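You operate a simulated robot arm through the tools that you are given. There is no shell and no other tool. Be economical: measure what you need, move in short steps, check, and stop when the job is done.

Carry out the task below with a simulated robot arm. There is one attempt and no reset: what you move stays moved.

Task
Dip the side plate in the cream glaze with the cradle and set it on the drip rack.
Fine: one dip; put the cradle back, shut the lid again, leave the other piece on the stand alone, and leave no drips.

The check looks at the end state, three seconds after you hand in, the way a careful person would. Anything else that was tipped, shoved, dropped, spilled or broken makes it a failure. Lids that push on must go on centred and level and be pressed home; caps that screw on are set level and turned clockwise until they are tight.

Robot
A 7-joint arm with a two-finger parallel gripper on a trunk, on a base that drives. Base frame: it is fixed to the floor where the robot stands at the start and does not move with it; the origin is under the middle of the robot, x ahead of it, y to its left, z up. Units: cm, degrees, N and s.
With the tool pointing down near the work surface it reaches from about 34 to 78 cm from the robot's upright axis, wherever it stands. Its first joint turns from -166.0 to 166.0 degrees. Places, roughly: blue bucket [70, -10, 90]; cream bucket [70, -40, 90]; cream lid [60, -40, 100]; green bucket [60, 20, 90]; grid of the wire cradle [60, 50, 90]; saucer, side plate [100, 100, 100]; something [80, -20, 80]; top of the drip rack [70, -140, 90]. Payload 3.91 kg.
Tool frame: the origin (TCP) lies between the finger pads and is the grasp point; the fingertips stand 3 cm ahead of it; z points along the fingers, y is the line along which they close. The gripper opens to 11 cm. The fingers are 2 cm wide and 1 cm thick; the gripper's body (4.8 by 11.2 cm) begins 5.5 cm behind the TCP.
Orientation is that of the tool frame in the base frame, as a unit quaternion [x, y, z, w]. With the fingers straight down and closing along the base's y, the tool's x points along the base's -x, its y along +y and its z along -z.

Tools
- The arm moves only by the tool play_rows. Its argument "rows" is text: rows parted by semicolons, each of 7 numbers parted by spaces: the shift along the tool's x, y, z in cm, then the turn, a rotation vector about the tool's x, y, z in degrees, then the finger opening in cm, from 0 to 11. In form: x y z ax ay az grip; .... A call has 1 to 8 rows; each row is the pose to reach, as a shift and turn from the pose commanded when the call began, along the tool's axes at that moment. Each row takes 0.2 s and may step no farther than 5 cm and 8.6 degrees from the row before; otherwise, or with a gripper value out of range, the whole call is refused. Where a pose cannot be reached the arm comes as near as it can. A force on the tool above 50 N (or 10 N above the force at the start of the call, whichever is more), or a blocked arm, ends the call early, and 0.2 s more pass. The fingers move at their own pace (about 15.3 cm/s each) and stop on an object; they squeeze with about 23 N. The grip force told is the motor's: it shows also when the fingers shut on nothing. Time passes only in rows, and 0.2 s behind the last, so rows that repeat a pose let the fingers close. The reply holds the time, the measured pose of the TCP, the force on the tool along the base axes, the opening and the grip force, in the units named above and with some noise, with the torque about the TCP (base axes, N m) and any sound that the robot's microphone picked up.
- Cameras (640 x 400 px; columns grow to the right, rows downward): "scene" is now at [0.97, 14.7, 160.76]; the picture's right is [-0.06, -1.00, 0.00], its down [-0.59, 0.03, -0.81] and it looks along [0.81, -0.05, -0.59] (base axes); focal length 265 px, centre (320, 200). "wrist" rides on the gripper at [7.7, 0.7, -11.5] in the tool frame; the picture's right is [-0.09, 1.00, 0.00], its down [-0.80, -0.07, -0.59] and it looks along [-0.59, -0.05, 0.80] (tool axes); focal length 270 px, centre (320, 200). There is no depth. A picture from a camera that has moved, and an enlarged one, comes with that camera's place and axes in the base frame and with its lens.
- grab_frame(camera): a new picture of that camera. The clock stands still meanwhile.
- move_column(by): slides the trunk up (or, below 0, down) by that many cm; the arm and the scene camera ride with it, the base frame stays. It gives what a move gives, with no picture.
- steer(legs): drives the robot by 1 to 6 legs, each [ahead, turn to the left] in cm and degrees, along the robot's own axes; the way and the turn of a leg run together, so that a leg with both is an arc; at most 150 cm and 180 degrees a leg. The arm and the cameras ride along, it lands a little off, and it stops where it bumps. It gives what a move gives.
- head_to(pan, tilt): turns the head with the scene camera to pan (to the left, within 155 degrees either way) and tilt (down, from -29 to 69), counted from straight ahead of the robot. It gives what a move gives.
- zoom(camera, box): a new picture of the part [left, top, right, bottom] of that camera's present view, enlarged. The clock stands still meanwhile.
- finish_job(): hands the job in; it is judged then, once.

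Go step by step. Nothing tells you exact positions but the pictures and the camera data: compare them with the known pose of the tool, close in by small moves and look again before you grip or let go. The budget is 120 turns and 78 pictures, counting those below and the enlarged ones. Unless the task says otherwise, let go and move clear before handing in, and close with one line.

The tools are called after "Call:" as a command line: name --argument value ..., lists and objects as JSON in quotes. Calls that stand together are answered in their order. play_rows: Moves the arm, as the interface text tells. Its arguments: {"type":"object","properties":{"rows":{"type":"string"}},"required":["rows"]} The other tools are called the same way: move_column (by) slides the trunk up or down; steer (legs) drives the base; head_to (pan, tilt) turns the head that bears the scene camera; grab_frame (camera) takes a picture; zoom (camera, box) takes an enlarged picture of a part of a camera's view; finish_job () hands the job in.

At the start:

```text
time: 0.0
tcp_pos: [42.24, 14.1, 100.01]
tcp_rot: [0.0, 1.0, -0.001, 0.0]
ft_force: [-0.3, 0.3, 0.1]
wrist_torque: [-0.02, -0.02, 0.0]
grip_width: 11.02
grip_force: 0.1
trunk travel left (down, up): [-57.5, 3.5]
robot x, y, heading: [-0.07, 0.48, -0.1]
head pan, tilt: [-3.3, 35.9]
```

scene: 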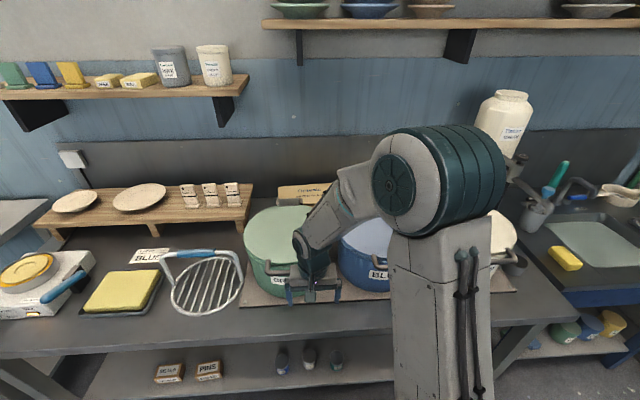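
wrist: 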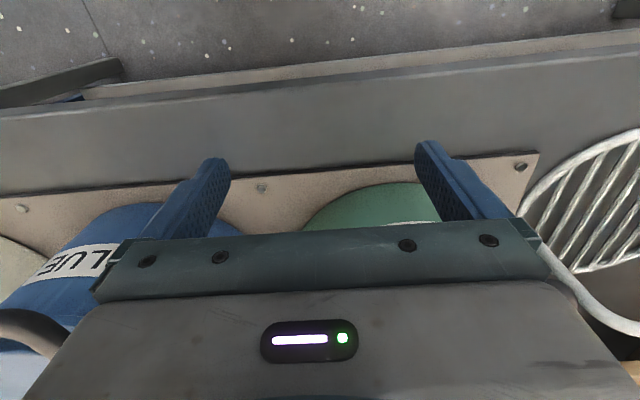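

I see the stand with two plates at left, the cradle on the bench in front of it, and three buckets; the arm hides the cream bucket. I'll take closer views first.

Call:
zoom --camera "scene" --box '[0, 150, 260, 330]'

Call:
head_to --pan -50 --tilt 36

Call:
grab_frame --camera "scene"

```text
2.22 times, centred on (130, 240) of scene
camera zoom: at [0.97, 14.7, 160.76], right [-0.06, -1.0, 0.0], down [-0.59, 0.03, -0.81], along [0.81, -0.05, -0.59], focal length 588 px, centre (742, 111)
```

zoom: 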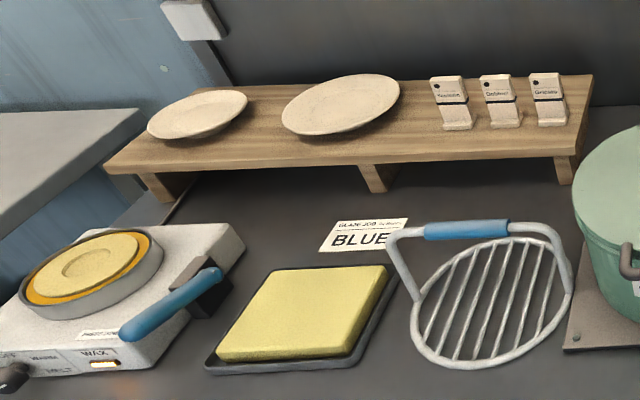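

```text
time: 1.1
tcp_pos: [42.15, 13.95, 100.02]
tcp_rot: [0.001, 1.0, -0.001, 0.0]
ft_force: [-0.5, 0.1, -0.6]
wrist_torque: [0.01, 0.0, 0.0]
grip_width: 11.0
grip_force: 0.0
trunk travel left (down, up): [-57.5, 3.5]
robot x, y, heading: [-0.19, 0.42, -0.0]
head pan, tilt: [-50.0, 36.0]
```

```text
74 pictures are left
camera scene: at [-2.14, 8.51, 160.75], right [-0.77, -0.64, 0.0], down [-0.38, 0.45, -0.81], along [0.52, -0.62, -0.59], focal length 265 px, centre (320, 200)
```

scene: 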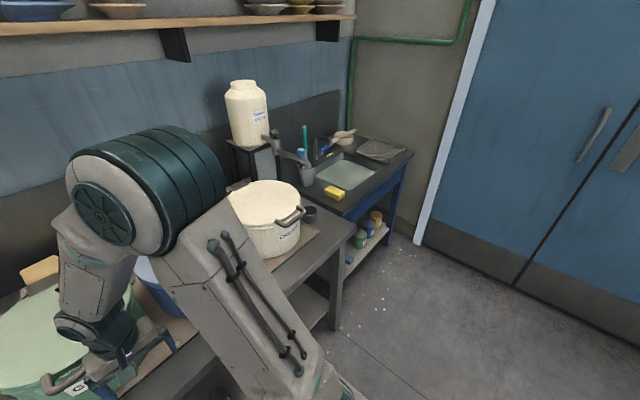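

Cream bucket is lidded at right with a sink beyond it; I zoom on the bucket, the sink area and the note.

Call:
zoom --camera "scene" --box '[210, 100, 430, 260]'

Call:
head_to --pan 35 --tilt 36

Call:
zoom --camera "scene" --box '[220, 100, 640, 360]'

```text
2.50 times, centred on (320, 180) of scene
camera zoom: at [-2.14, 8.51, 160.75], right [-0.77, -0.64, 0.0], down [-0.38, 0.45, -0.81], along [0.52, -0.62, -0.59], focal length 662 px, centre (320, 250)
```

zoom: 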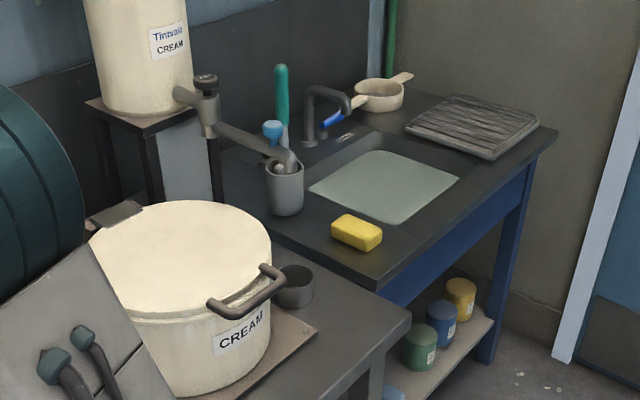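

```text
time: 2.7
tcp_pos: [42.21, 14.01, 100.04]
tcp_rot: [0.001, 1.0, 0.0, 0.0]
ft_force: [0.9, -0.3, 0.0]
wrist_torque: [0.01, 0.01, 0.02]
grip_width: 10.99
grip_force: 0.1
trunk travel left (down, up): [-57.5, 3.5]
robot x, y, heading: [0.02, 0.3, -0.2]
head pan, tilt: [35.0, 36.0]
```

```text
1.52 times, centred on (430, 230) of scene
camera zoom: at [-0.6, 20.22, 160.74], right [0.57, -0.82, 0.0], down [-0.48, -0.34, -0.81], along [0.66, 0.46, -0.59], focal length 403 px, centre (152, 154)
```

zoom: 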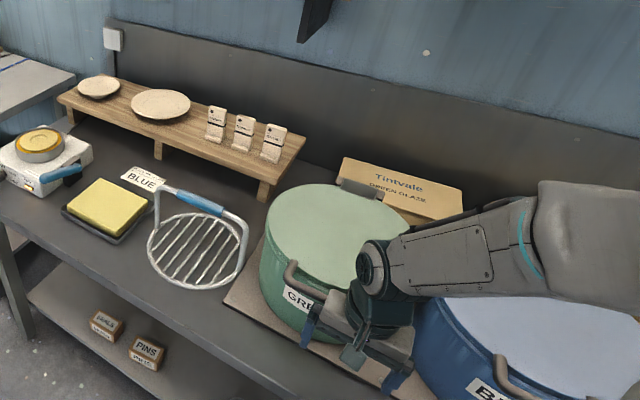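

The drip rack is the dark wire rack beyond the sink. I look closer at the note, the plates and the cradle.

Call:
zoom --camera "scene" --box '[250, 140, 350, 240]'

Call:
zoom --camera "scene" --box '[290, 210, 410, 300]'

```text
4.00 times, centred on (300, 190) of scene
camera zoom: at [-0.6, 20.22, 160.74], right [0.57, -0.82, 0.0], down [-0.48, -0.34, -0.81], along [0.66, 0.46, -0.59], focal length 1059 px, centre (400, 240)
```

zoom: 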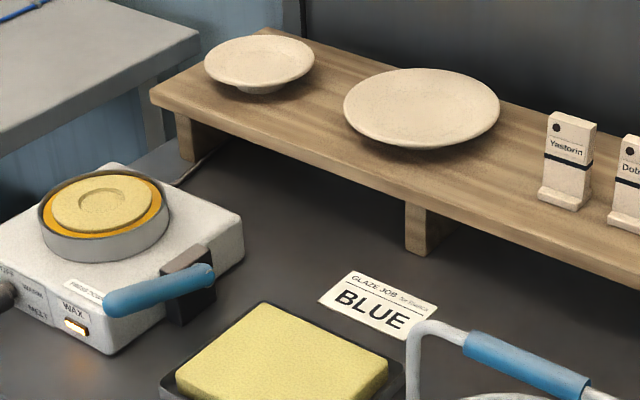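

```text
4.44 times, centred on (350, 255) of scene
camera zoom: at [-0.6, 20.22, 160.74], right [0.57, -0.82, 0.0], down [-0.48, -0.34, -0.81], along [0.66, 0.46, -0.59], focal length 1176 px, centre (187, -44)
```

zoom: 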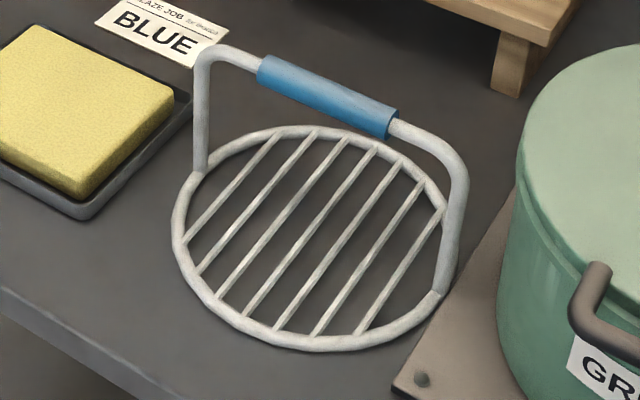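

The cradle handle runs along y at about x=58.6, y 37–60, z≈99. I raise the arm and bring the wrist camera over the cream bucket to see its lid.

Call:
play_rows --rows "0 0 -5 0 0 0 11; 0 0 -10 0 0 0 11; 0 0 -15 0 0 0 11; 0 -3.5 -18 0 0 0 11; 0 -7 -21 0 0 0 11; 0 -11 -24 0 0 0 11; 0 -15 -26 0 0 0 11; 0 -19.5 -28 0 0 0 11"

Call:
play_rows --rows "0 -5 0 0 0 0 11; 0 -10 0 0 0 0 11; 0 -15 0 0 0 0 11; 0 -20 0 0 0 0 11; 0 -25 0 0 0 0 11; 0 -30 0 0 0 0 11; 0 -35 0 0 0 0 11"

Call:
head_to --pan 0 --tilt 36

Call:
grab_frame --camera "wrist"

Call:
grab_frame --camera "scene"

```text
time: 4.5
tcp_pos: [42.14, -5.56, 128.04]
tcp_rot: [0.001, 1.0, 0.0, 0.0]
ft_force: [0.4, 0.6, -0.3]
wrist_torque: [0.01, -0.01, -0.04]
grip_width: 11.01
grip_force: 0.0
trunk travel left (down, up): [-57.5, 3.5]
robot x, y, heading: [-0.19, 0.39, -0.0]
head pan, tilt: [35.0, 36.0]
```

```text
time: 6.1
tcp_pos: [42.11, -40.51, 127.61]
tcp_rot: [0.0, 1.0, 0.001, 0.0]
ft_force: [-0.3, 0.5, 1.0]
wrist_torque: [0.03, -0.01, -0.01]
grip_width: 10.99
grip_force: 0.0
trunk travel left (down, up): [-57.5, 3.5]
robot x, y, heading: [-0.01, 0.29, 0.0]
head pan, tilt: [35.0, 36.0]
```

```text
time: 7.1
tcp_pos: [42.22, -40.33, 127.78]
tcp_rot: [0.0, 1.0, 0.0, -0.001]
ft_force: [0.0, -0.4, -0.5]
wrist_torque: [0.03, 0.02, 0.01]
grip_width: 10.99
grip_force: 0.1
trunk travel left (down, up): [-57.5, 3.5]
robot x, y, heading: [0.04, 0.64, 0.2]
head pan, tilt: [0.0, 36.0]
```

```text
69 pictures are left
camera wrist: at [34.38, -39.56, 139.13], right [0.09, 1.0, 0.0], down [0.8, -0.07, 0.59], along [0.59, -0.05, -0.8], focal length 270 px, centre (320, 200)
```

wrist: 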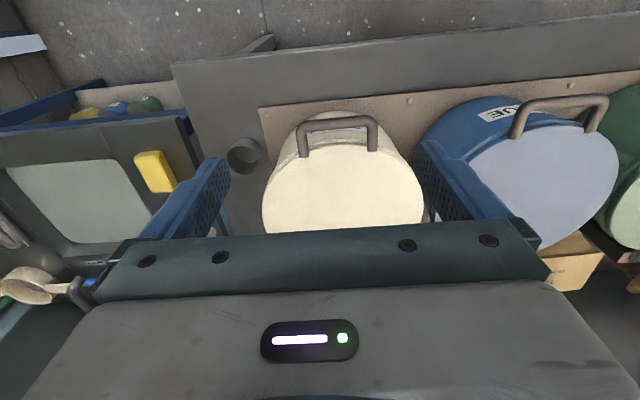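

```text
68 pictures are left
camera scene: at [0.98, 15.18, 160.75], right [0.0, -1.0, 0.0], down [-0.59, 0.0, -0.81], along [0.81, 0.0, -0.59], focal length 265 px, centre (320, 200)
```

scene: 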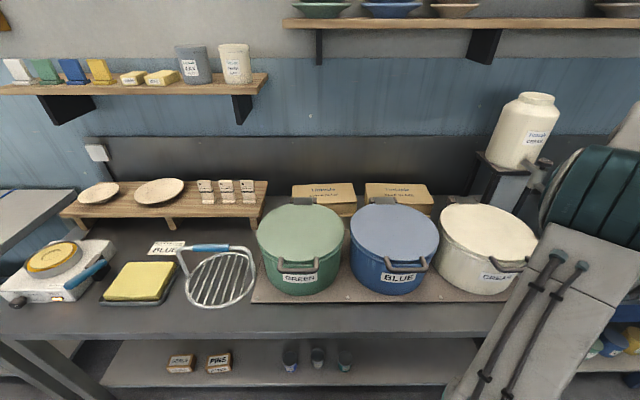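

The lids look flat, with handles at front and back. I zoom on the cream bucket from both cameras.

Call:
zoom --camera "wrist" --box '[230, 90, 450, 230]'

Call:
zoom --camera "scene" --box '[420, 180, 560, 310]'

```text
2.86 times, centred on (340, 160) of wrist
camera zoom: at [34.38, -39.56, 139.13], right [0.09, 1.0, 0.0], down [0.8, -0.07, 0.59], along [0.59, -0.05, -0.8], focal length 772 px, centre (263, 314)
```

zoom: 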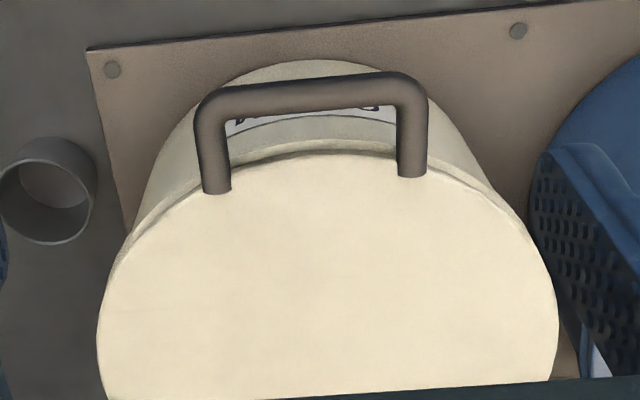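

```text
3.08 times, centred on (490, 245) of scene
camera zoom: at [0.98, 15.18, 160.75], right [0.0, -1.0, 0.0], down [-0.59, 0.0, -0.81], along [0.81, 0.0, -0.59], focal length 814 px, centre (-203, 62)
```

zoom: 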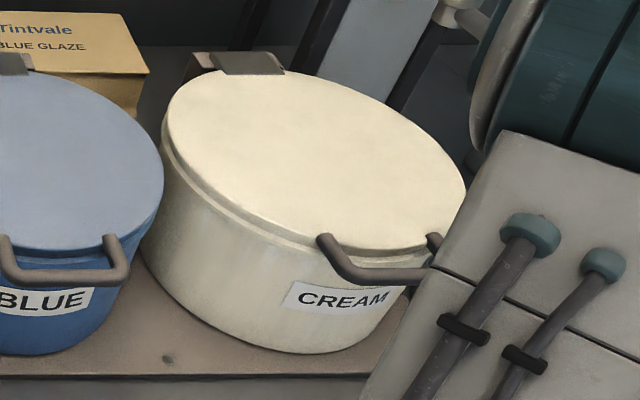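

The lid is hinged at the back (about x=79, z=104) with its handle at the front (about x=48, y=-38.5, z=103). First the plate: with the arm high, I drive left so I stand in front of it.

Call:
steer --legs '[[0, 90], [74, 0], [0, -90]]'

Call:
head_to --pan 5 --tilt 36

Call:
grab_frame --camera "scene"

```text
time: 18.9
tcp_pos: [41.06, 33.75, 127.77]
tcp_rot: [0.02, 1.0, 0.0, 0.0]
ft_force: [-0.2, 0.0, 0.0]
wrist_torque: [-0.03, -0.04, 0.04]
grip_width: 11.0
grip_force: 0.0
trunk travel left (down, up): [-57.5, 3.5]
robot x, y, heading: [0.18, 75.87, -2.1]
head pan, tilt: [0.0, 36.0]
```

```text
time: 19.6
tcp_pos: [41.13, 33.83, 127.74]
tcp_rot: [0.019, 1.0, 0.0, 0.0]
ft_force: [-0.5, -0.6, 0.0]
wrist_torque: [-0.01, -0.02, -0.02]
grip_width: 11.02
grip_force: 0.0
trunk travel left (down, up): [-57.5, 3.5]
robot x, y, heading: [0.74, 76.01, -2.3]
head pan, tilt: [5.0, 36.0]
```

```text
65 pictures are left
camera scene: at [2.05, 91.51, 160.75], right [0.05, -1.0, 0.0], down [-0.59, -0.03, -0.81], along [0.81, 0.04, -0.59], focal length 265 px, centre (320, 200)
```

scene: 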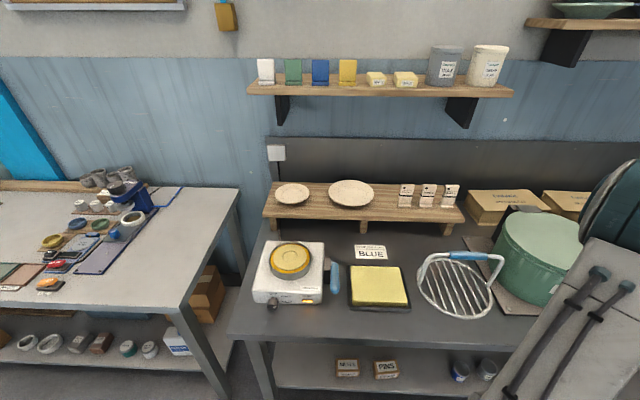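

The side plate's rim is about 20 cm across, centred near (97.5, 83), on a stand top near z=93 with its front edge at x≈84. I drive a bit closer and swing the arm over, yawing the tool.

Call:
steer --legs '[[12, 2.2]]'

Call:
play_rows --rows "0 5 0 0 0 8 5; 0 10 0 0 0 16 5; 0 15 0 0 0 24 5; 0 20 0 0 0 32 5; 0 25 0 0 0 40 5; 0 30 0 0 0 48 5; 0 35 0 0 0 56 5; 0 40 0 0 0 64 5"

```text
time: 20.8
tcp_pos: [54.69, 35.03, 127.67]
tcp_rot: [0.002, 1.0, 0.0, -0.001]
ft_force: [-0.5, 0.5, 0.6]
wrist_torque: [-0.01, 0.03, 0.01]
grip_width: 10.98
grip_force: 0.1
trunk travel left (down, up): [-57.5, 3.5]
robot x, y, heading: [12.59, 75.7, -0.2]
head pan, tilt: [5.0, 36.0]
```

```text
time: 22.6
tcp_pos: [54.68, 75.34, 127.61]
tcp_rot: [0.532, 0.846, -0.001, 0.0]
ft_force: [0.7, 0.3, -0.2]
wrist_torque: [-0.01, -0.01, -0.04]
grip_width: 5.02
grip_force: 0.0
trunk travel left (down, up): [-57.5, 3.5]
robot x, y, heading: [12.67, 75.65, -0.4]
head pan, tilt: [5.0, 36.0]
```

The turn works. I finish the yaw so that the fingers close along the base x, then pitch the tool forward.

Call:
play_rows --rows "1.1 3.5 0 0 0 8.5 5; 2.2 7 0 0 0 17 5; 3.2 10.4 0 0 0 25.7 5"

Call:
play_rows --rows "0 0 0 -8 0 0 5; 0 0 0 -16 0 0 5; 0 0 0 -24 0 0 5; 0 0 2 -32 0 0 5; 0 0 5 -40 0 0 5; 0 0 8 -48 0 0 5; 0 0 12 -55 0 0 5"

Call:
grab_frame --camera "wrist"

Call:
grab_frame --camera "scene"

```text
refused: row 3 steps farther than a row can; nothing moved
```

```text
time: 24.2
tcp_pos: [56.0, 74.54, 116.34]
tcp_rot: [0.473, 0.752, 0.388, 0.243]
ft_force: [1.1, 0.3, -0.1]
wrist_torque: [-0.02, 0.03, -0.01]
grip_width: 5.0
grip_force: 0.1
out of reach, approached as far as the arm can: row 7
trunk travel left (down, up): [-57.5, 3.5]
robot x, y, heading: [12.59, 75.83, -0.0]
head pan, tilt: [5.0, 36.0]
```

```text
64 pictures are left
camera wrist: at [44.6, 77.67, 123.45], right [0.56, 0.17, 0.81], down [-0.12, -0.95, 0.28], along [0.82, -0.26, -0.51], focal length 270 px, centre (320, 200)
```

wrist: 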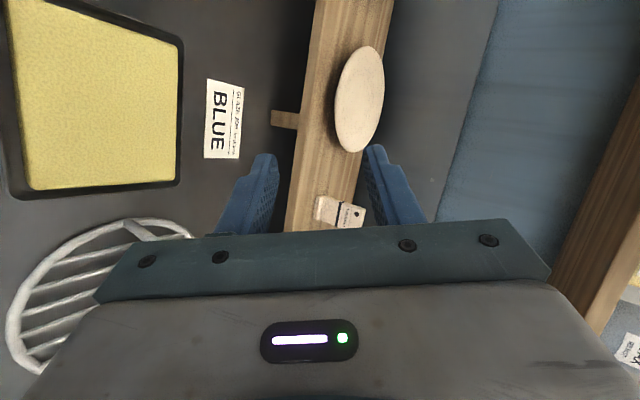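

```text
63 pictures are left
camera scene: at [13.76, 91.41, 160.74], right [0.08, -1.0, 0.0], down [-0.59, -0.05, -0.81], along [0.81, 0.07, -0.59], focal length 265 px, centre (320, 200)
```

scene: 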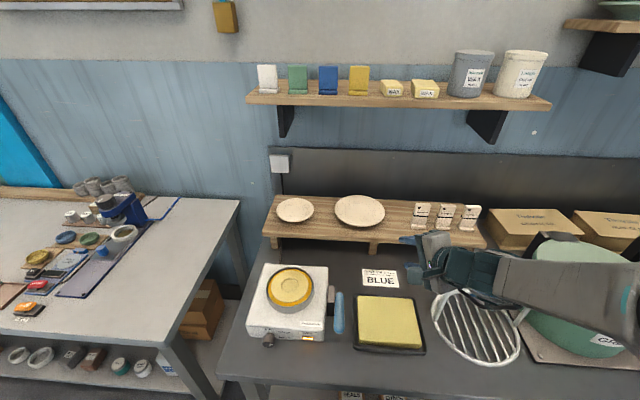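

The tool is pitched about 35° but yawed 26° left. I straighten the yaw while moving to a stand-off in front of the plate at about (76, 82.7, 105).

Call:
play_rows --rows "-0.2 0.55 4 0 -3.5 2.5 5; -0.4 1.1 8 0 -7 5 5; -0.6 1.65 12 0 -10.5 7.45 5; -0.85 2.2 16 0 -14 9.9 5; -1.05 2.8 20 0 -17.5 12.4 5; -1.26 3.33 24 0 -21 14.9 5"

Call:
grab_frame --camera "wrist"

Call:
zoom --camera "scene" --box '[250, 170, 500, 300]'

```text
time: 25.6
tcp_pos: [76.19, 82.73, 105.74]
tcp_rot: [0.628, 0.627, 0.327, 0.326]
ft_force: [1.0, -0.2, 0.4]
wrist_torque: [-0.02, 0.0, 0.04]
grip_width: 5.01
grip_force: 0.2
trunk travel left (down, up): [-57.5, 3.5]
robot x, y, heading: [12.92, 75.79, -0.1]
head pan, tilt: [5.0, 36.0]
```

```text
62 pictures are left
camera wrist: at [67.09, 90.43, 112.76], right [0.57, -0.09, 0.82], down [-0.53, -0.8, 0.28], along [0.63, -0.59, -0.5], focal length 270 px, centre (320, 200)
```

wrist: 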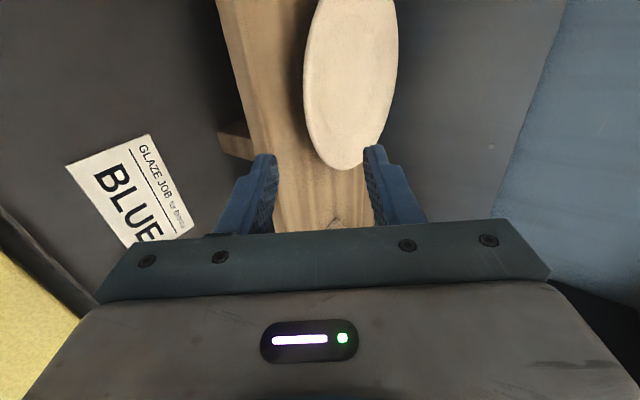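

```text
2.56 times, centred on (375, 235) of scene
camera zoom: at [13.58, 91.52, 160.73], right [0.09, -1.0, 0.0], down [-0.59, -0.05, -0.81], along [0.81, 0.07, -0.59], focal length 678 px, centre (179, 110)
```

zoom: 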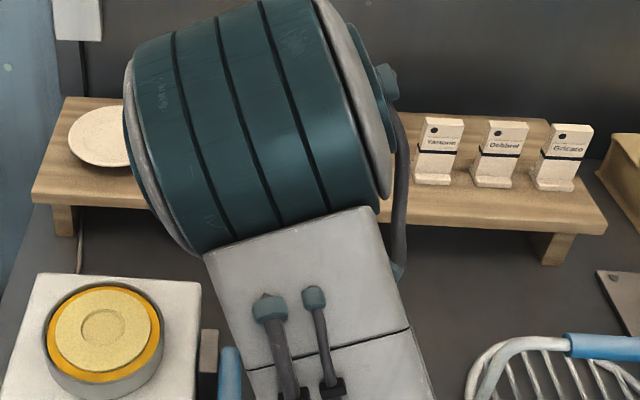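

The near rim is around x=87.7. I need its height, so I tilt the tool flatter and lower it for a side-on view.

Call:
play_rows --rows "0 -2 0 -7 0 0 5; 0 -4 0 -14 0 0 5; 0 -5.7 0 -21 0 0 5"

Call:
grab_frame --camera "wrist"

```text
time: 26.4
tcp_pos: [73.71, 81.2, 102.35]
tcp_rot: [0.595, 0.567, 0.392, 0.414]
ft_force: [-0.7, -0.2, 0.3]
wrist_torque: [-0.01, 0.0, -0.04]
grip_width: 5.02
grip_force: 0.0
out of reach, approached as far as the arm can: row 2, 3
trunk travel left (down, up): [-57.5, 3.5]
robot x, y, heading: [12.58, 75.51, 0.0]
head pan, tilt: [5.0, 36.0]
```

```text
60 pictures are left
camera wrist: at [63.65, 89.51, 106.89], right [0.34, -0.1, 0.93], down [-0.62, -0.77, 0.14], along [0.7, -0.63, -0.33], focal length 270 px, centre (320, 200)
```

wrist: 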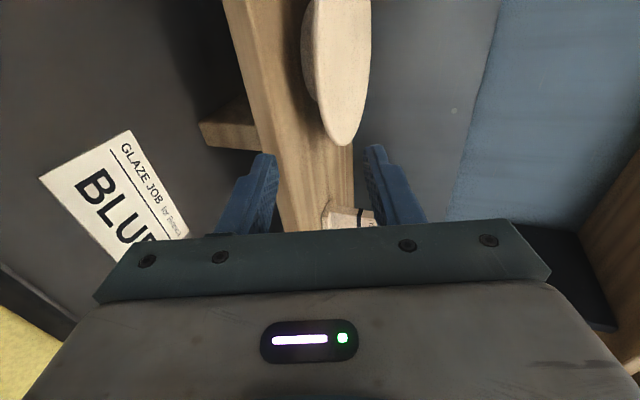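

The flatter pitch hits a joint limit at this trunk height, but the view is useful; I zoom in on the rim.

Call:
zoom --camera "wrist" --box '[220, 0, 420, 160]'

```text
2.50 times, centred on (320, 80) of wrist
camera zoom: at [63.65, 89.51, 106.89], right [0.34, -0.1, 0.93], down [-0.62, -0.77, 0.14], along [0.7, -0.63, -0.33], focal length 676 px, centre (320, 500)
```

zoom: 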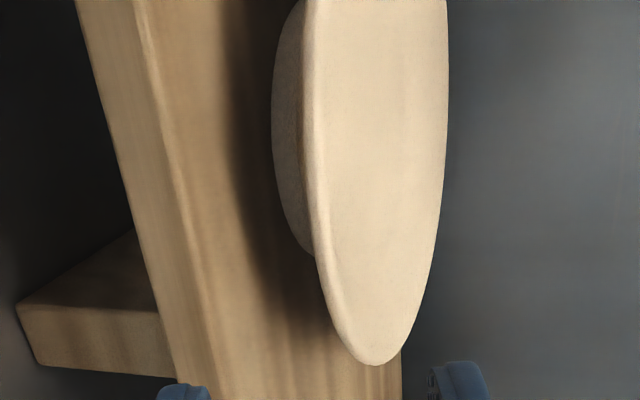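

The plate has a foot about 10 cm wide and a rim overhanging by about 5 cm, with the rim near z≈97 above the stand top at ≈93.7. I return to the 35° pitch and approach to just short of the rim.

Call:
play_rows --rows "0 0.5 2.5 7 0 0 3.4; 0 1 5 14 0 0 3.4; 0 1.3 7.5 21 0 0 3.4; 0 1.7 10 21 0 0 3.4"

Call:
grab_frame --camera "wrist"

```text
time: 27.4
tcp_pos: [83.89, 80.5, 100.45]
tcp_rot: [0.662, 0.628, 0.281, 0.298]
ft_force: [-0.4, 0.2, -0.1]
wrist_torque: [-0.01, 0.03, 0.0]
grip_width: 3.37
grip_force: 0.1
trunk travel left (down, up): [-57.5, 3.5]
robot x, y, heading: [12.39, 75.39, -0.2]
head pan, tilt: [5.0, 36.0]
```

```text
58 pictures are left
camera wrist: at [76.2, 88.73, 108.43], right [0.66, -0.12, 0.75], down [-0.53, -0.77, 0.34], along [0.53, -0.62, -0.57], focal length 270 px, centre (320, 200)
```

wrist: 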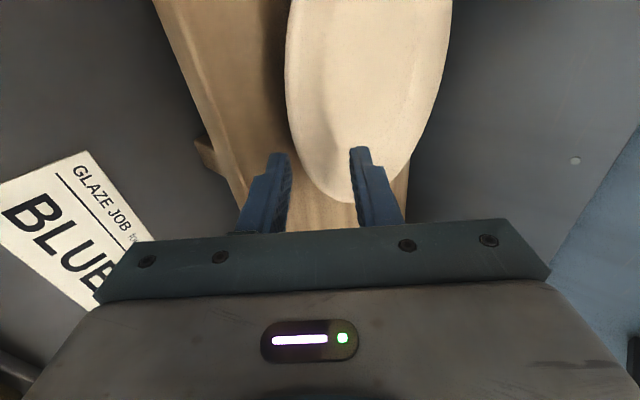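

Triangulating several views now puts the rim near edge at about (84.2, 98.8) and the stand top at ≈96.5, so the fingers may already straddle the rim. I zoom in to check.

Call:
zoom --camera "wrist" --box '[220, 60, 420, 240]'

```text
2.22 times, centred on (320, 150) of wrist
camera zoom: at [76.2, 88.73, 108.43], right [0.66, -0.12, 0.75], down [-0.53, -0.77, 0.34], along [0.53, -0.62, -0.57], focal length 601 px, centre (320, 311)
```

zoom: 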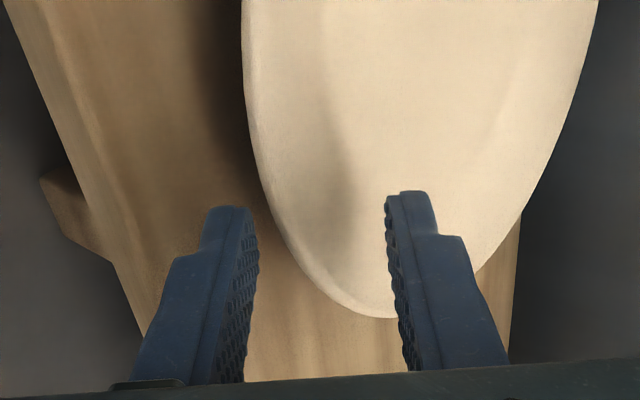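

The fingers straddle the rim's height band but sit 2–3 cm right of the nearest rim point and slightly high. I back out, centre, narrow the opening and re-enter.

Call:
play_rows --rows "0 0 -3.8 0 0 0 3.4; 2.3 -0.8 -3.8 0 0 0 2.2; 2.3 -0.8 -2.5 0 0 0 2.2; 2.3 -0.8 -1.5 0 0 0 2.2"

Call:
zoom --camera "wrist" --box '[220, 60, 420, 240]'

```text
time: 28.4
tcp_pos: [82.19, 83.08, 100.75]
tcp_rot: [0.662, 0.628, 0.28, 0.299]
ft_force: [0.0, 1.1, 0.1]
wrist_torque: [-0.02, 0.01, 0.01]
grip_width: 2.22
grip_force: 0.1
trunk travel left (down, up): [-57.5, 3.5]
robot x, y, heading: [12.31, 75.67, -0.1]
head pan, tilt: [5.0, 36.0]
```

```text
2.22 times, centred on (320, 150) of wrist
camera zoom: at [74.57, 91.19, 108.71], right [0.66, -0.12, 0.75], down [-0.53, -0.77, 0.34], along [0.53, -0.62, -0.57], focal length 601 px, centre (320, 311)
```

zoom: 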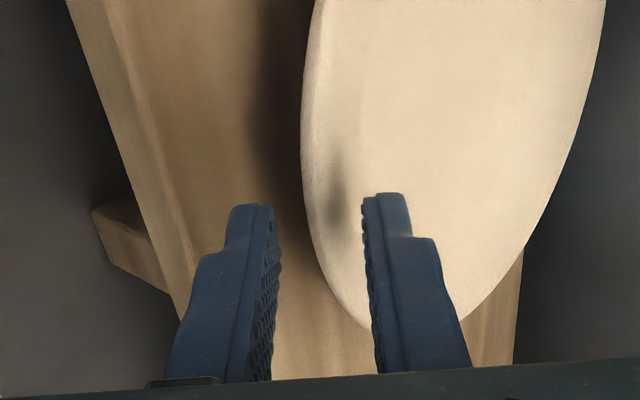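

The rim edge lies between the fingers' planes. I advance about 1.5 cm and look again.

Call:
play_rows --rows "0 0 0.7 0 0 0 2.2; 0 0 1.5 0 0 0 2.2"

Call:
zoom --camera "wrist" --box '[220, 60, 420, 240]'

```text
time: 29.0
tcp_pos: [83.44, 82.91, 99.69]
tcp_rot: [0.662, 0.628, 0.281, 0.298]
ft_force: [0.4, 0.8, 0.3]
wrist_torque: [0.01, 0.01, 0.0]
grip_width: 2.2
grip_force: 0.1
trunk travel left (down, up): [-57.5, 3.5]
robot x, y, heading: [12.66, 75.66, -0.3]
head pan, tilt: [5.0, 36.0]
```

```text
2.22 times, centred on (320, 150) of wrist
camera zoom: at [75.65, 91.13, 107.76], right [0.66, -0.12, 0.75], down [-0.53, -0.77, 0.34], along [0.53, -0.62, -0.57], focal length 601 px, centre (320, 311)
```

zoom: 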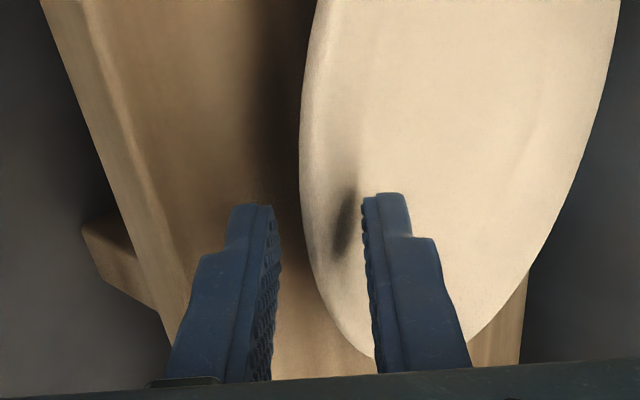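

The upper finger's shadow meets it at the plate, so the rim should be inside the pads. I close and check the width.

Call:
play_rows --rows "0 0 0 0 0 0 1.4; 0 0 0 0 0 0 0.8; 0 0 0 0 0 0 0.3; 0 0 0 0 0 0 0; 0 0 0 0 0 0 0"

Call:
zoom --camera "wrist" --box '[180, 0, 500, 240]'

```text
time: 30.2
tcp_pos: [83.48, 83.08, 99.77]
tcp_rot: [0.661, 0.628, 0.281, 0.299]
ft_force: [3.2, 0.0, 7.0]
wrist_torque: [-0.22, -0.53, 0.09]
grip_width: 1.16
grip_force: 23.1
trunk travel left (down, up): [-57.5, 3.5]
robot x, y, heading: [12.66, 75.35, -0.2]
head pan, tilt: [5.0, 36.0]
```

```text
1.67 times, centred on (340, 120) of wrist
camera zoom: at [75.64, 91.12, 107.82], right [0.65, -0.12, 0.75], down [-0.53, -0.77, 0.34], along [0.53, -0.62, -0.57], focal length 450 px, centre (287, 333)
```

zoom: 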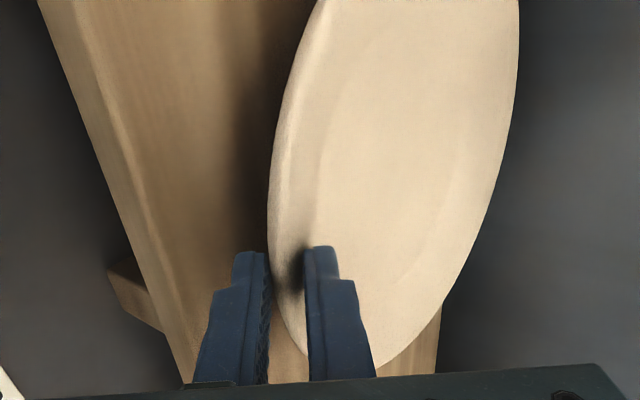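

The plate rim is held (width 1.16 cm). I lift straight up and check.

Call:
play_rows --rows "0 0.75 -0.67 0 0 0 0; 0 2.2 -2 0 0 0 0; 0 4.5 -4 0 0 0 0; 0 7.5 -6.7 0 0 0 0"

Call:
grab_frame --camera "wrist"

```text
time: 31.2
tcp_pos: [83.35, 82.83, 109.75]
tcp_rot: [0.662, 0.627, 0.281, 0.3]
ft_force: [-0.1, 0.6, -3.8]
wrist_torque: [0.03, 0.29, -0.03]
grip_width: 0.87
grip_force: 22.6
trunk travel left (down, up): [-57.5, 3.5]
robot x, y, heading: [12.3, 75.4, 0.1]
head pan, tilt: [5.0, 36.0]
```

```text
53 pictures are left
camera wrist: at [75.59, 91.0, 117.7], right [0.66, -0.12, 0.75], down [-0.54, -0.77, 0.34], along [0.53, -0.62, -0.57], focal length 270 px, centre (320, 200)
```

wrist: 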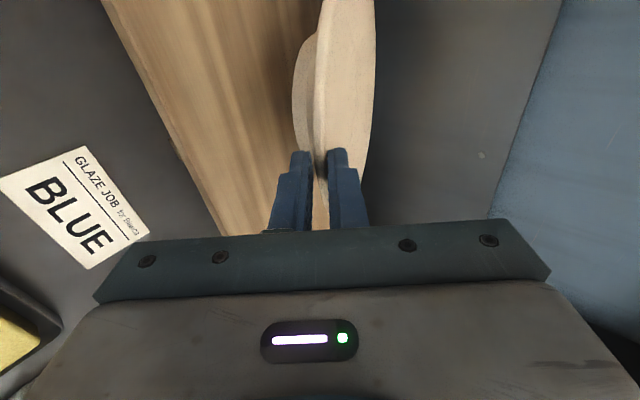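

The plate is held securely (≈0.4 kg), lying along the fingers. I raise it further, then reverse diagonally so the robot stands in front of the cradle.

Call:
play_rows --rows "0 3 -2.7 0 0 0 0; 0 6 -5.3 0 0 0 0; -0.2 8 -10 0 0 0 0; -0.4 9 -14 0 0 0 0; -0.5 9 -18 0 0 0 0"

Call:
steer --legs '[[0, 45], [-39, 0], [0, -45]]'

Call:
head_to --pan 8 --tilt 42

Call:
grab_frame --camera "scene"

```text
refused: row 3 steps farther than a row can; nothing moved
```

```text
time: 37.8
tcp_pos: [56.32, 56.94, 109.79]
tcp_rot: [0.654, 0.636, 0.284, 0.295]
ft_force: [-0.4, 0.0, -3.5]
wrist_torque: [-0.01, 0.31, -0.02]
grip_width: 0.88
grip_force: 23.2
trunk travel left (down, up): [-57.5, 3.5]
robot x, y, heading: [-14.26, 48.13, 1.2]
head pan, tilt: [5.0, 36.0]
```

```text
time: 38.5
tcp_pos: [56.22, 56.98, 109.66]
tcp_rot: [0.655, 0.636, 0.284, 0.294]
ft_force: [-0.3, -1.3, -3.1]
wrist_torque: [-0.05, 0.33, -0.03]
grip_width: 0.86
grip_force: 23.1
trunk travel left (down, up): [-57.5, 3.5]
robot x, y, heading: [-14.55, 48.35, 1.1]
head pan, tilt: [8.0, 42.0]
```

```text
52 pictures are left
camera scene: at [-14.15, 64.14, 159.85], right [0.16, -0.99, 0.0], down [-0.66, -0.11, -0.74], along [0.73, 0.12, -0.67], focal length 265 px, centre (320, 200)
```

scene: 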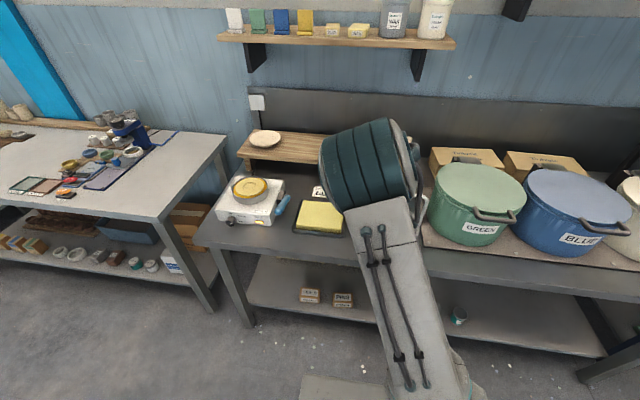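

The lift was refused yet the drive ran; nothing seems touched (saucer is where it was). The arm hides the cradle from the scene camera, so I check with the wrist camera.

Call:
grab_frame --camera "wrist"

Call:
zoom --camera "scene" --box '[220, 110, 340, 200]'

```text
51 pictures are left
camera wrist: at [48.38, 65.03, 117.64], right [0.66, -0.11, 0.75], down [-0.52, -0.78, 0.34], along [0.55, -0.61, -0.57], focal length 270 px, centre (320, 200)
```

wrist: 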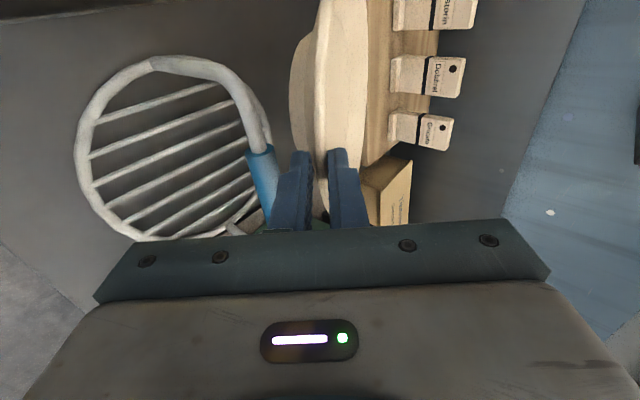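

```text
4.44 times, centred on (280, 155) of scene
camera zoom: at [-14.15, 64.14, 159.85], right [0.16, -0.99, 0.0], down [-0.66, -0.11, -0.74], along [0.73, 0.12, -0.67], focal length 1176 px, centre (498, 400)
```

zoom: 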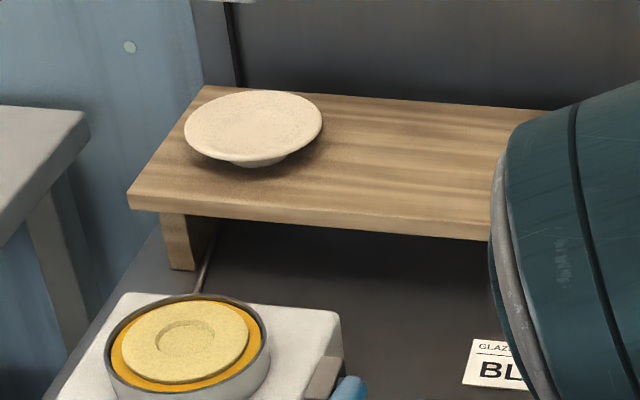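

Cradle ring centre ≈ (59.2, 49.3), bars along x, handle at z≈99 over its middle. I lift a bit and back the robot up, so I can lower the plate in from the front, under the handle.

Call:
play_rows --rows "0 2.5 -2.2 0 0 0 0; 0 5.2 -4.7 0 0 0 0; 0 7.5 -6.7 0 0 0 0"

Call:
steer --legs '[[-9, -1.1]]'

```text
time: 39.3
tcp_pos: [56.24, 56.98, 119.78]
tcp_rot: [0.654, 0.636, 0.284, 0.295]
ft_force: [0.2, -0.9, -3.9]
wrist_torque: [-0.04, 0.23, -0.01]
grip_width: 1.06
grip_force: 23.4
trunk travel left (down, up): [-57.5, 3.5]
robot x, y, heading: [-14.54, 48.05, 1.0]
head pan, tilt: [8.0, 42.0]
```

```text
time: 40.4
tcp_pos: [47.43, 55.46, 119.8]
tcp_rot: [0.66, 0.63, 0.282, 0.298]
ft_force: [-0.7, 0.7, -3.1]
wrist_torque: [-0.03, 0.23, 0.0]
grip_width: 1.05
grip_force: 22.8
trunk travel left (down, up): [-57.5, 3.5]
robot x, y, heading: [-23.52, 47.86, 0.3]
head pan, tilt: [8.0, 42.0]
```

Now I bring the plate in front of the cradle's opening while flattening the pitch.

Call:
play_rows --rows "-1.65 -3 -1.1 -4 0 0 0; -3.3 -6 -2.2 -8 0 0 0; -5 -9 -3.3 -12 0 0 0; -6.6 -11.9 -4.3 -15 0 0 0"

Call:
grab_frame --camera "wrist"

Call:
grab_frame --camera "scene"

```text
time: 41.4
tcp_pos: [36.05, 49.51, 113.58]
tcp_rot: [0.615, 0.587, 0.362, 0.382]
ft_force: [-0.3, -0.1, 0.5]
wrist_torque: [-0.03, -0.02, -0.05]
grip_width: 0.0
grip_force: 23.1
trunk travel left (down, up): [-57.5, 3.5]
robot x, y, heading: [-23.18, 47.93, -0.1]
head pan, tilt: [8.0, 42.0]
```

```text
49 pictures are left
camera wrist: at [26.4, 57.75, 119.15], right [0.44, -0.11, 0.89], down [-0.6, -0.77, 0.2], along [0.67, -0.63, -0.4], focal length 270 px, centre (320, 200)
```

wrist: 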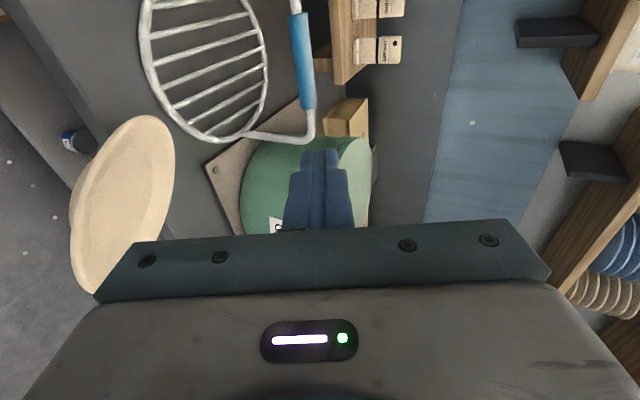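

```text
48 pictures are left
camera scene: at [-22.8, 64.17, 159.84], right [0.14, -0.99, 0.0], down [-0.66, -0.1, -0.74], along [0.74, 0.1, -0.67], focal length 265 px, centre (320, 200)
```

scene: 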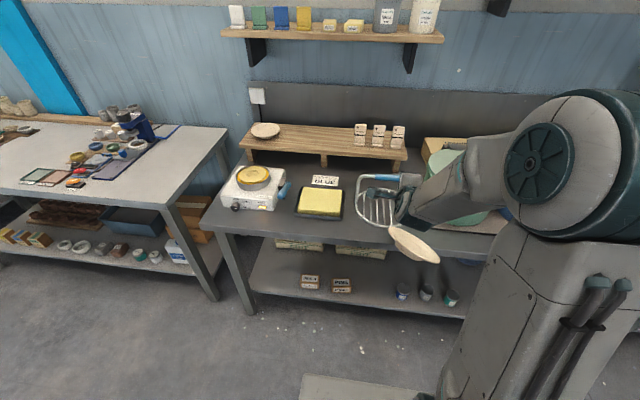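

The plate has slipped out of the grip — my fault for gripping it tip-deep and then moving quickly — and it is in the air by the bench edge. I let time pass with the arm still and see where it ends up.

Call:
play_rows --rows "0 0 0 0 0 0 0; 0 0 0 0 0 0 0; 0 0 0 0 0 0 0; 0 0 0 0 0 0 0; 0 0 0 0 0 0 0; 0 0 0 0 0 0 0"

Call:
grab_frame --camera "scene"

```text
time: 42.8
tcp_pos: [36.11, 49.44, 113.54]
tcp_rot: [0.615, 0.588, 0.362, 0.382]
ft_force: [-0.2, 0.7, -0.3]
wrist_torque: [0.0, 0.0, 0.01]
grip_width: 0.0
grip_force: 23.0
trunk travel left (down, up): [-57.5, 3.5]
robot x, y, heading: [-23.53, 48.08, 0.6]
head pan, tilt: [8.0, 42.0]
```

```text
47 pictures are left
camera scene: at [-22.79, 64.0, 159.85], right [0.14, -0.99, 0.0], down [-0.66, -0.1, -0.74], along [0.74, 0.11, -0.67], focal length 265 px, centre (320, 200)
```

scene: 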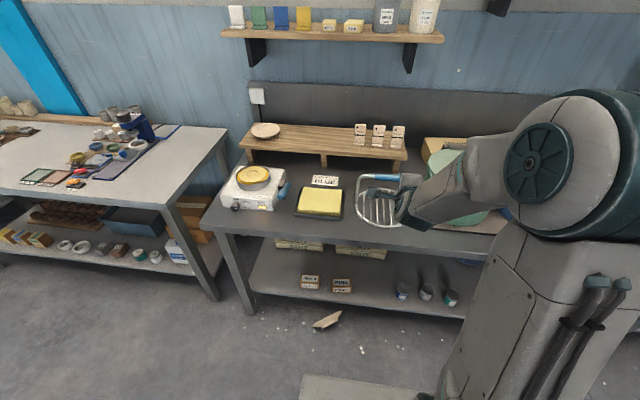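

Something lies on the floor near the front of the bench. I zoom to see whether the plate survived.

Call:
zoom --camera "scene" --box '[260, 280, 460, 400]'

Call:
head_to --pan -5 --tilt 69

Call:
grab_frame --camera "scene"

```text
3.20 times, centred on (360, 340) of scene
camera zoom: at [-22.79, 64.0, 159.85], right [0.14, -0.99, 0.0], down [-0.66, -0.1, -0.74], along [0.74, 0.11, -0.67], focal length 847 px, centre (192, -248)
```

zoom: 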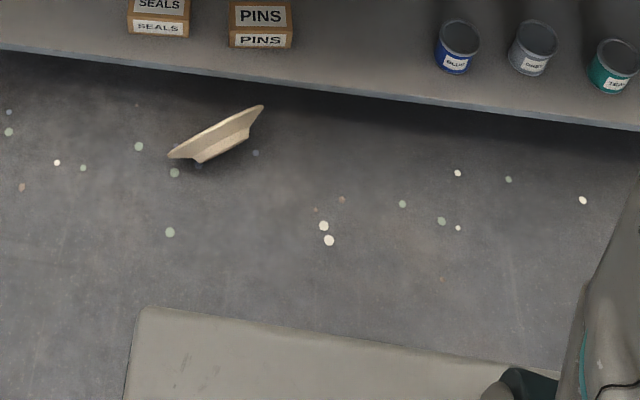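

```text
time: 43.7
tcp_pos: [35.99, 49.41, 113.45]
tcp_rot: [0.616, 0.587, 0.362, 0.381]
ft_force: [0.4, -0.8, -0.1]
wrist_torque: [0.02, 0.01, -0.04]
grip_width: 0.03
grip_force: 22.8
trunk travel left (down, up): [-57.5, 3.5]
robot x, y, heading: [-23.46, 48.07, -0.0]
head pan, tilt: [-5.0, 68.8]
```

```text
45 pictures are left
camera scene: at [-25.49, 62.35, 156.54], right [-0.08, -1.0, 0.0], down [-0.93, 0.08, -0.36], along [0.36, -0.03, -0.93], focal length 265 px, centre (320, 200)
```

scene: 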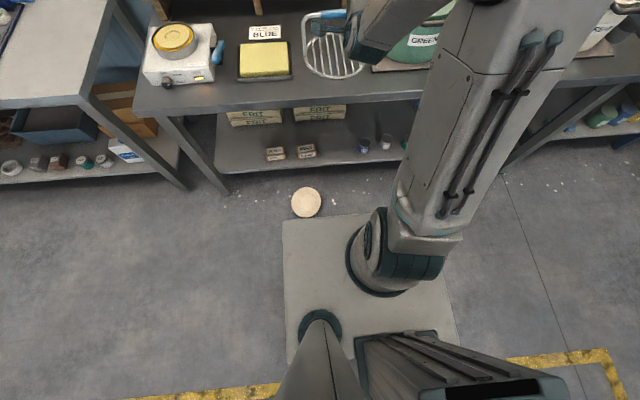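

The plate looks whole, lying on the floor just in front of the base. I zoom in on it.

Call:
zoom --camera "scene" --box '[260, 160, 360, 240]'

```text
5.00 times, centred on (310, 200) of scene
camera zoom: at [-25.49, 62.35, 156.54], right [-0.08, -1.0, 0.0], down [-0.93, 0.08, -0.36], along [0.36, -0.03, -0.93], focal length 1323 px, centre (370, 200)
```

zoom: 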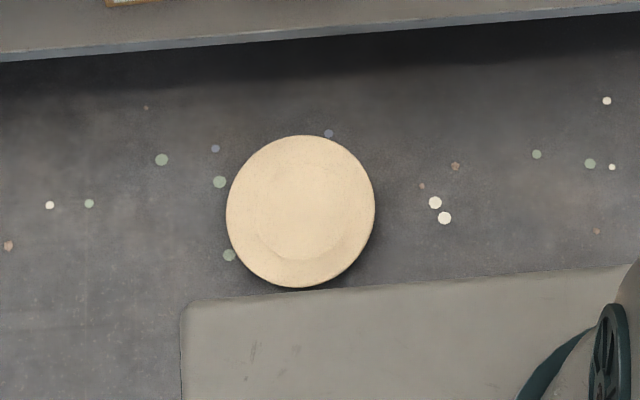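

The plate is intact and upright on the floor, centred near (33.5, 66). I'll recover it: back the robot off, lower the trunk, and from now on move the held plate gently (trunk/base for long moves, small arm steps).

Call:
steer --legs '[[-24, 0]]'

Call:
move_column --by -50

Call:
play_rows --rows "0.5 -2 3.2 2 0 0 4; 2 -4 6.4 4 0 0 4; 4.5 -6 9 6 0 0 4; 7 -8.5 11 8 0 0 4; 9.5 -11 13 10 0 0 4; 12 -13.5 15 10 0 0 4; 14 -16 17 10 0 0 4; 16 -19 18 10 0 0 4"

Call:
grab_frame --camera "wrist"

```text
time: 45.5
tcp_pos: [12.05, 49.26, 113.54]
tcp_rot: [0.616, 0.587, 0.361, 0.382]
ft_force: [-0.3, 0.0, 0.6]
wrist_torque: [-0.03, 0.0, 0.0]
grip_width: 0.0
grip_force: 23.3
trunk travel left (down, up): [-57.5, 3.5]
robot x, y, heading: [-47.18, 47.61, 0.4]
head pan, tilt: [-5.0, 68.8]
```

```text
refused: -50 is not a number from -40 to 40
```

```text
time: 47.2
tcp_pos: [20.65, 65.01, 88.17]
tcp_rot: [0.646, 0.616, 0.309, 0.328]
ft_force: [-0.1, 0.2, -0.2]
wrist_torque: [-0.01, 0.0, -0.04]
grip_width: 4.04
grip_force: 0.1
trunk travel left (down, up): [-57.5, 3.5]
robot x, y, heading: [-47.33, 47.58, -0.0]
head pan, tilt: [-5.0, 68.8]
```

```text
43 pictures are left
camera wrist: at [12.25, 73.19, 95.47], right [0.59, -0.11, 0.8], down [-0.56, -0.77, 0.3], along [0.58, -0.62, -0.52], focal length 270 px, centre (320, 200)
```

wrist: 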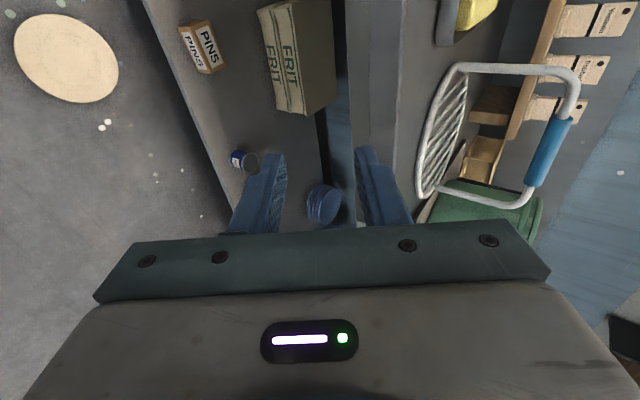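

Now the trunk goes down in two steps.

Call:
move_column --by -40

Call:
move_column --by -17.4

Call:
grab_frame --camera "wrist"

```text
time: 51.1
tcp_pos: [20.61, 64.95, 48.19]
tcp_rot: [0.647, 0.616, 0.309, 0.327]
ft_force: [0.0, 0.1, 0.1]
wrist_torque: [0.0, -0.01, 0.0]
grip_width: 4.0
grip_force: 0.0
trunk travel left (down, up): [-17.5, 43.5]
robot x, y, heading: [-46.9, 47.83, 0.0]
head pan, tilt: [-5.0, 68.8]
```

```text
time: 53.0
tcp_pos: [20.72, 64.85, 30.82]
tcp_rot: [0.647, 0.616, 0.309, 0.326]
ft_force: [-0.1, 0.1, 0.0]
wrist_torque: [0.02, 0.0, 0.0]
grip_width: 4.01
grip_force: 0.0
trunk travel left (down, up): [-0.1, 60.9]
robot x, y, heading: [-47.06, 47.78, 0.1]
head pan, tilt: [-5.0, 68.8]
```

```text
42 pictures are left
camera wrist: at [12.24, 73.1, 38.14], right [0.59, -0.12, 0.8], down [-0.56, -0.77, 0.3], along [0.58, -0.62, -0.52], focal length 270 px, centre (320, 200)
```

wrist: 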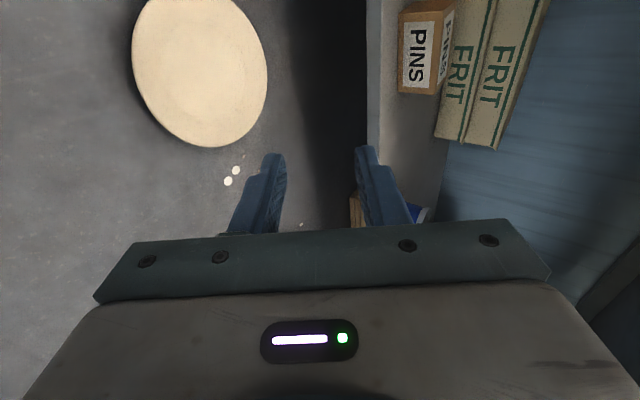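

The plate centre is at about (33.3, 66), its near rim at x≈24.1. I lower the arm to just in front of it.

Call:
play_rows --rows "0.2 -3.5 2.2 -1 0 0 3; 0.4 -7 4.4 -2 0 0 3; 0.5 -10.5 6.7 -3 0 0 3; 0.7 -14 9 -4 0 0 3; 0.8 -17.5 11.2 -5 0 0 3; 1 -20.5 13 -5 0 0 3"

Call:
grab_frame --camera "wrist"

```text
time: 54.4
tcp_pos: [18.98, 65.93, 6.73]
tcp_rot: [0.631, 0.601, 0.337, 0.356]
ft_force: [1.0, 0.4, 0.4]
wrist_torque: [-0.05, 0.02, 0.04]
grip_width: 3.0
grip_force: 0.1
trunk travel left (down, up): [-0.1, 60.9]
robot x, y, heading: [-47.26, 47.99, 0.0]
head pan, tilt: [-5.0, 68.8]
```

```text
41 pictures are left
camera wrist: at [9.99, 74.09, 13.16], right [0.51, -0.11, 0.85], down [-0.58, -0.77, 0.25], along [0.63, -0.63, -0.46], focal length 270 px, centre (320, 200)
```

wrist: 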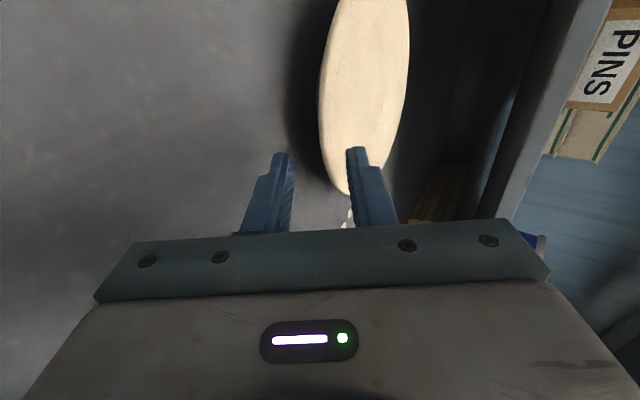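

The rim lip comes out at z≈2.7 and x≈24.8. I move in at low height with a 2.4 cm opening, in small steps, and look.

Call:
play_rows --rows "0.1 -0.7 1.8 0 0 0 2.4; 0.1 -1.33 3.5 0 0 0 2.4; 0.1 -0.9 4.3 0 0 0 2.4; 0.1 -0.4 5.2 0 0 0 2.4; 0.1 -0.1 5.75 0 0 0 2.4"

Call:
zoom --camera "wrist" --box '[220, 60, 420, 240]'

```text
time: 55.6
tcp_pos: [23.72, 65.8, 3.62]
tcp_rot: [0.632, 0.602, 0.336, 0.355]
ft_force: [-6.8, -0.5, 7.8]
wrist_torque: [-0.02, -0.31, -0.08]
grip_width: 2.61
grip_force: 1.9
trunk travel left (down, up): [-0.1, 60.9]
robot x, y, heading: [-47.07, 47.74, 0.2]
head pan, tilt: [-5.0, 68.8]
```

```text
2.22 times, centred on (320, 150) of wrist
camera zoom: at [14.76, 74.01, 10.09], right [0.52, -0.11, 0.85], down [-0.58, -0.77, 0.25], along [0.63, -0.63, -0.46], focal length 601 px, centre (320, 311)
```

zoom: 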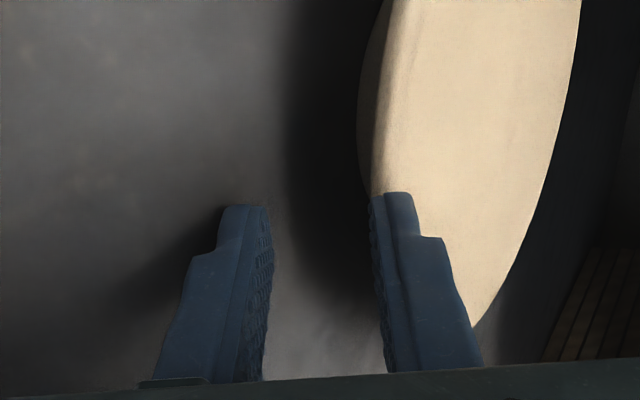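

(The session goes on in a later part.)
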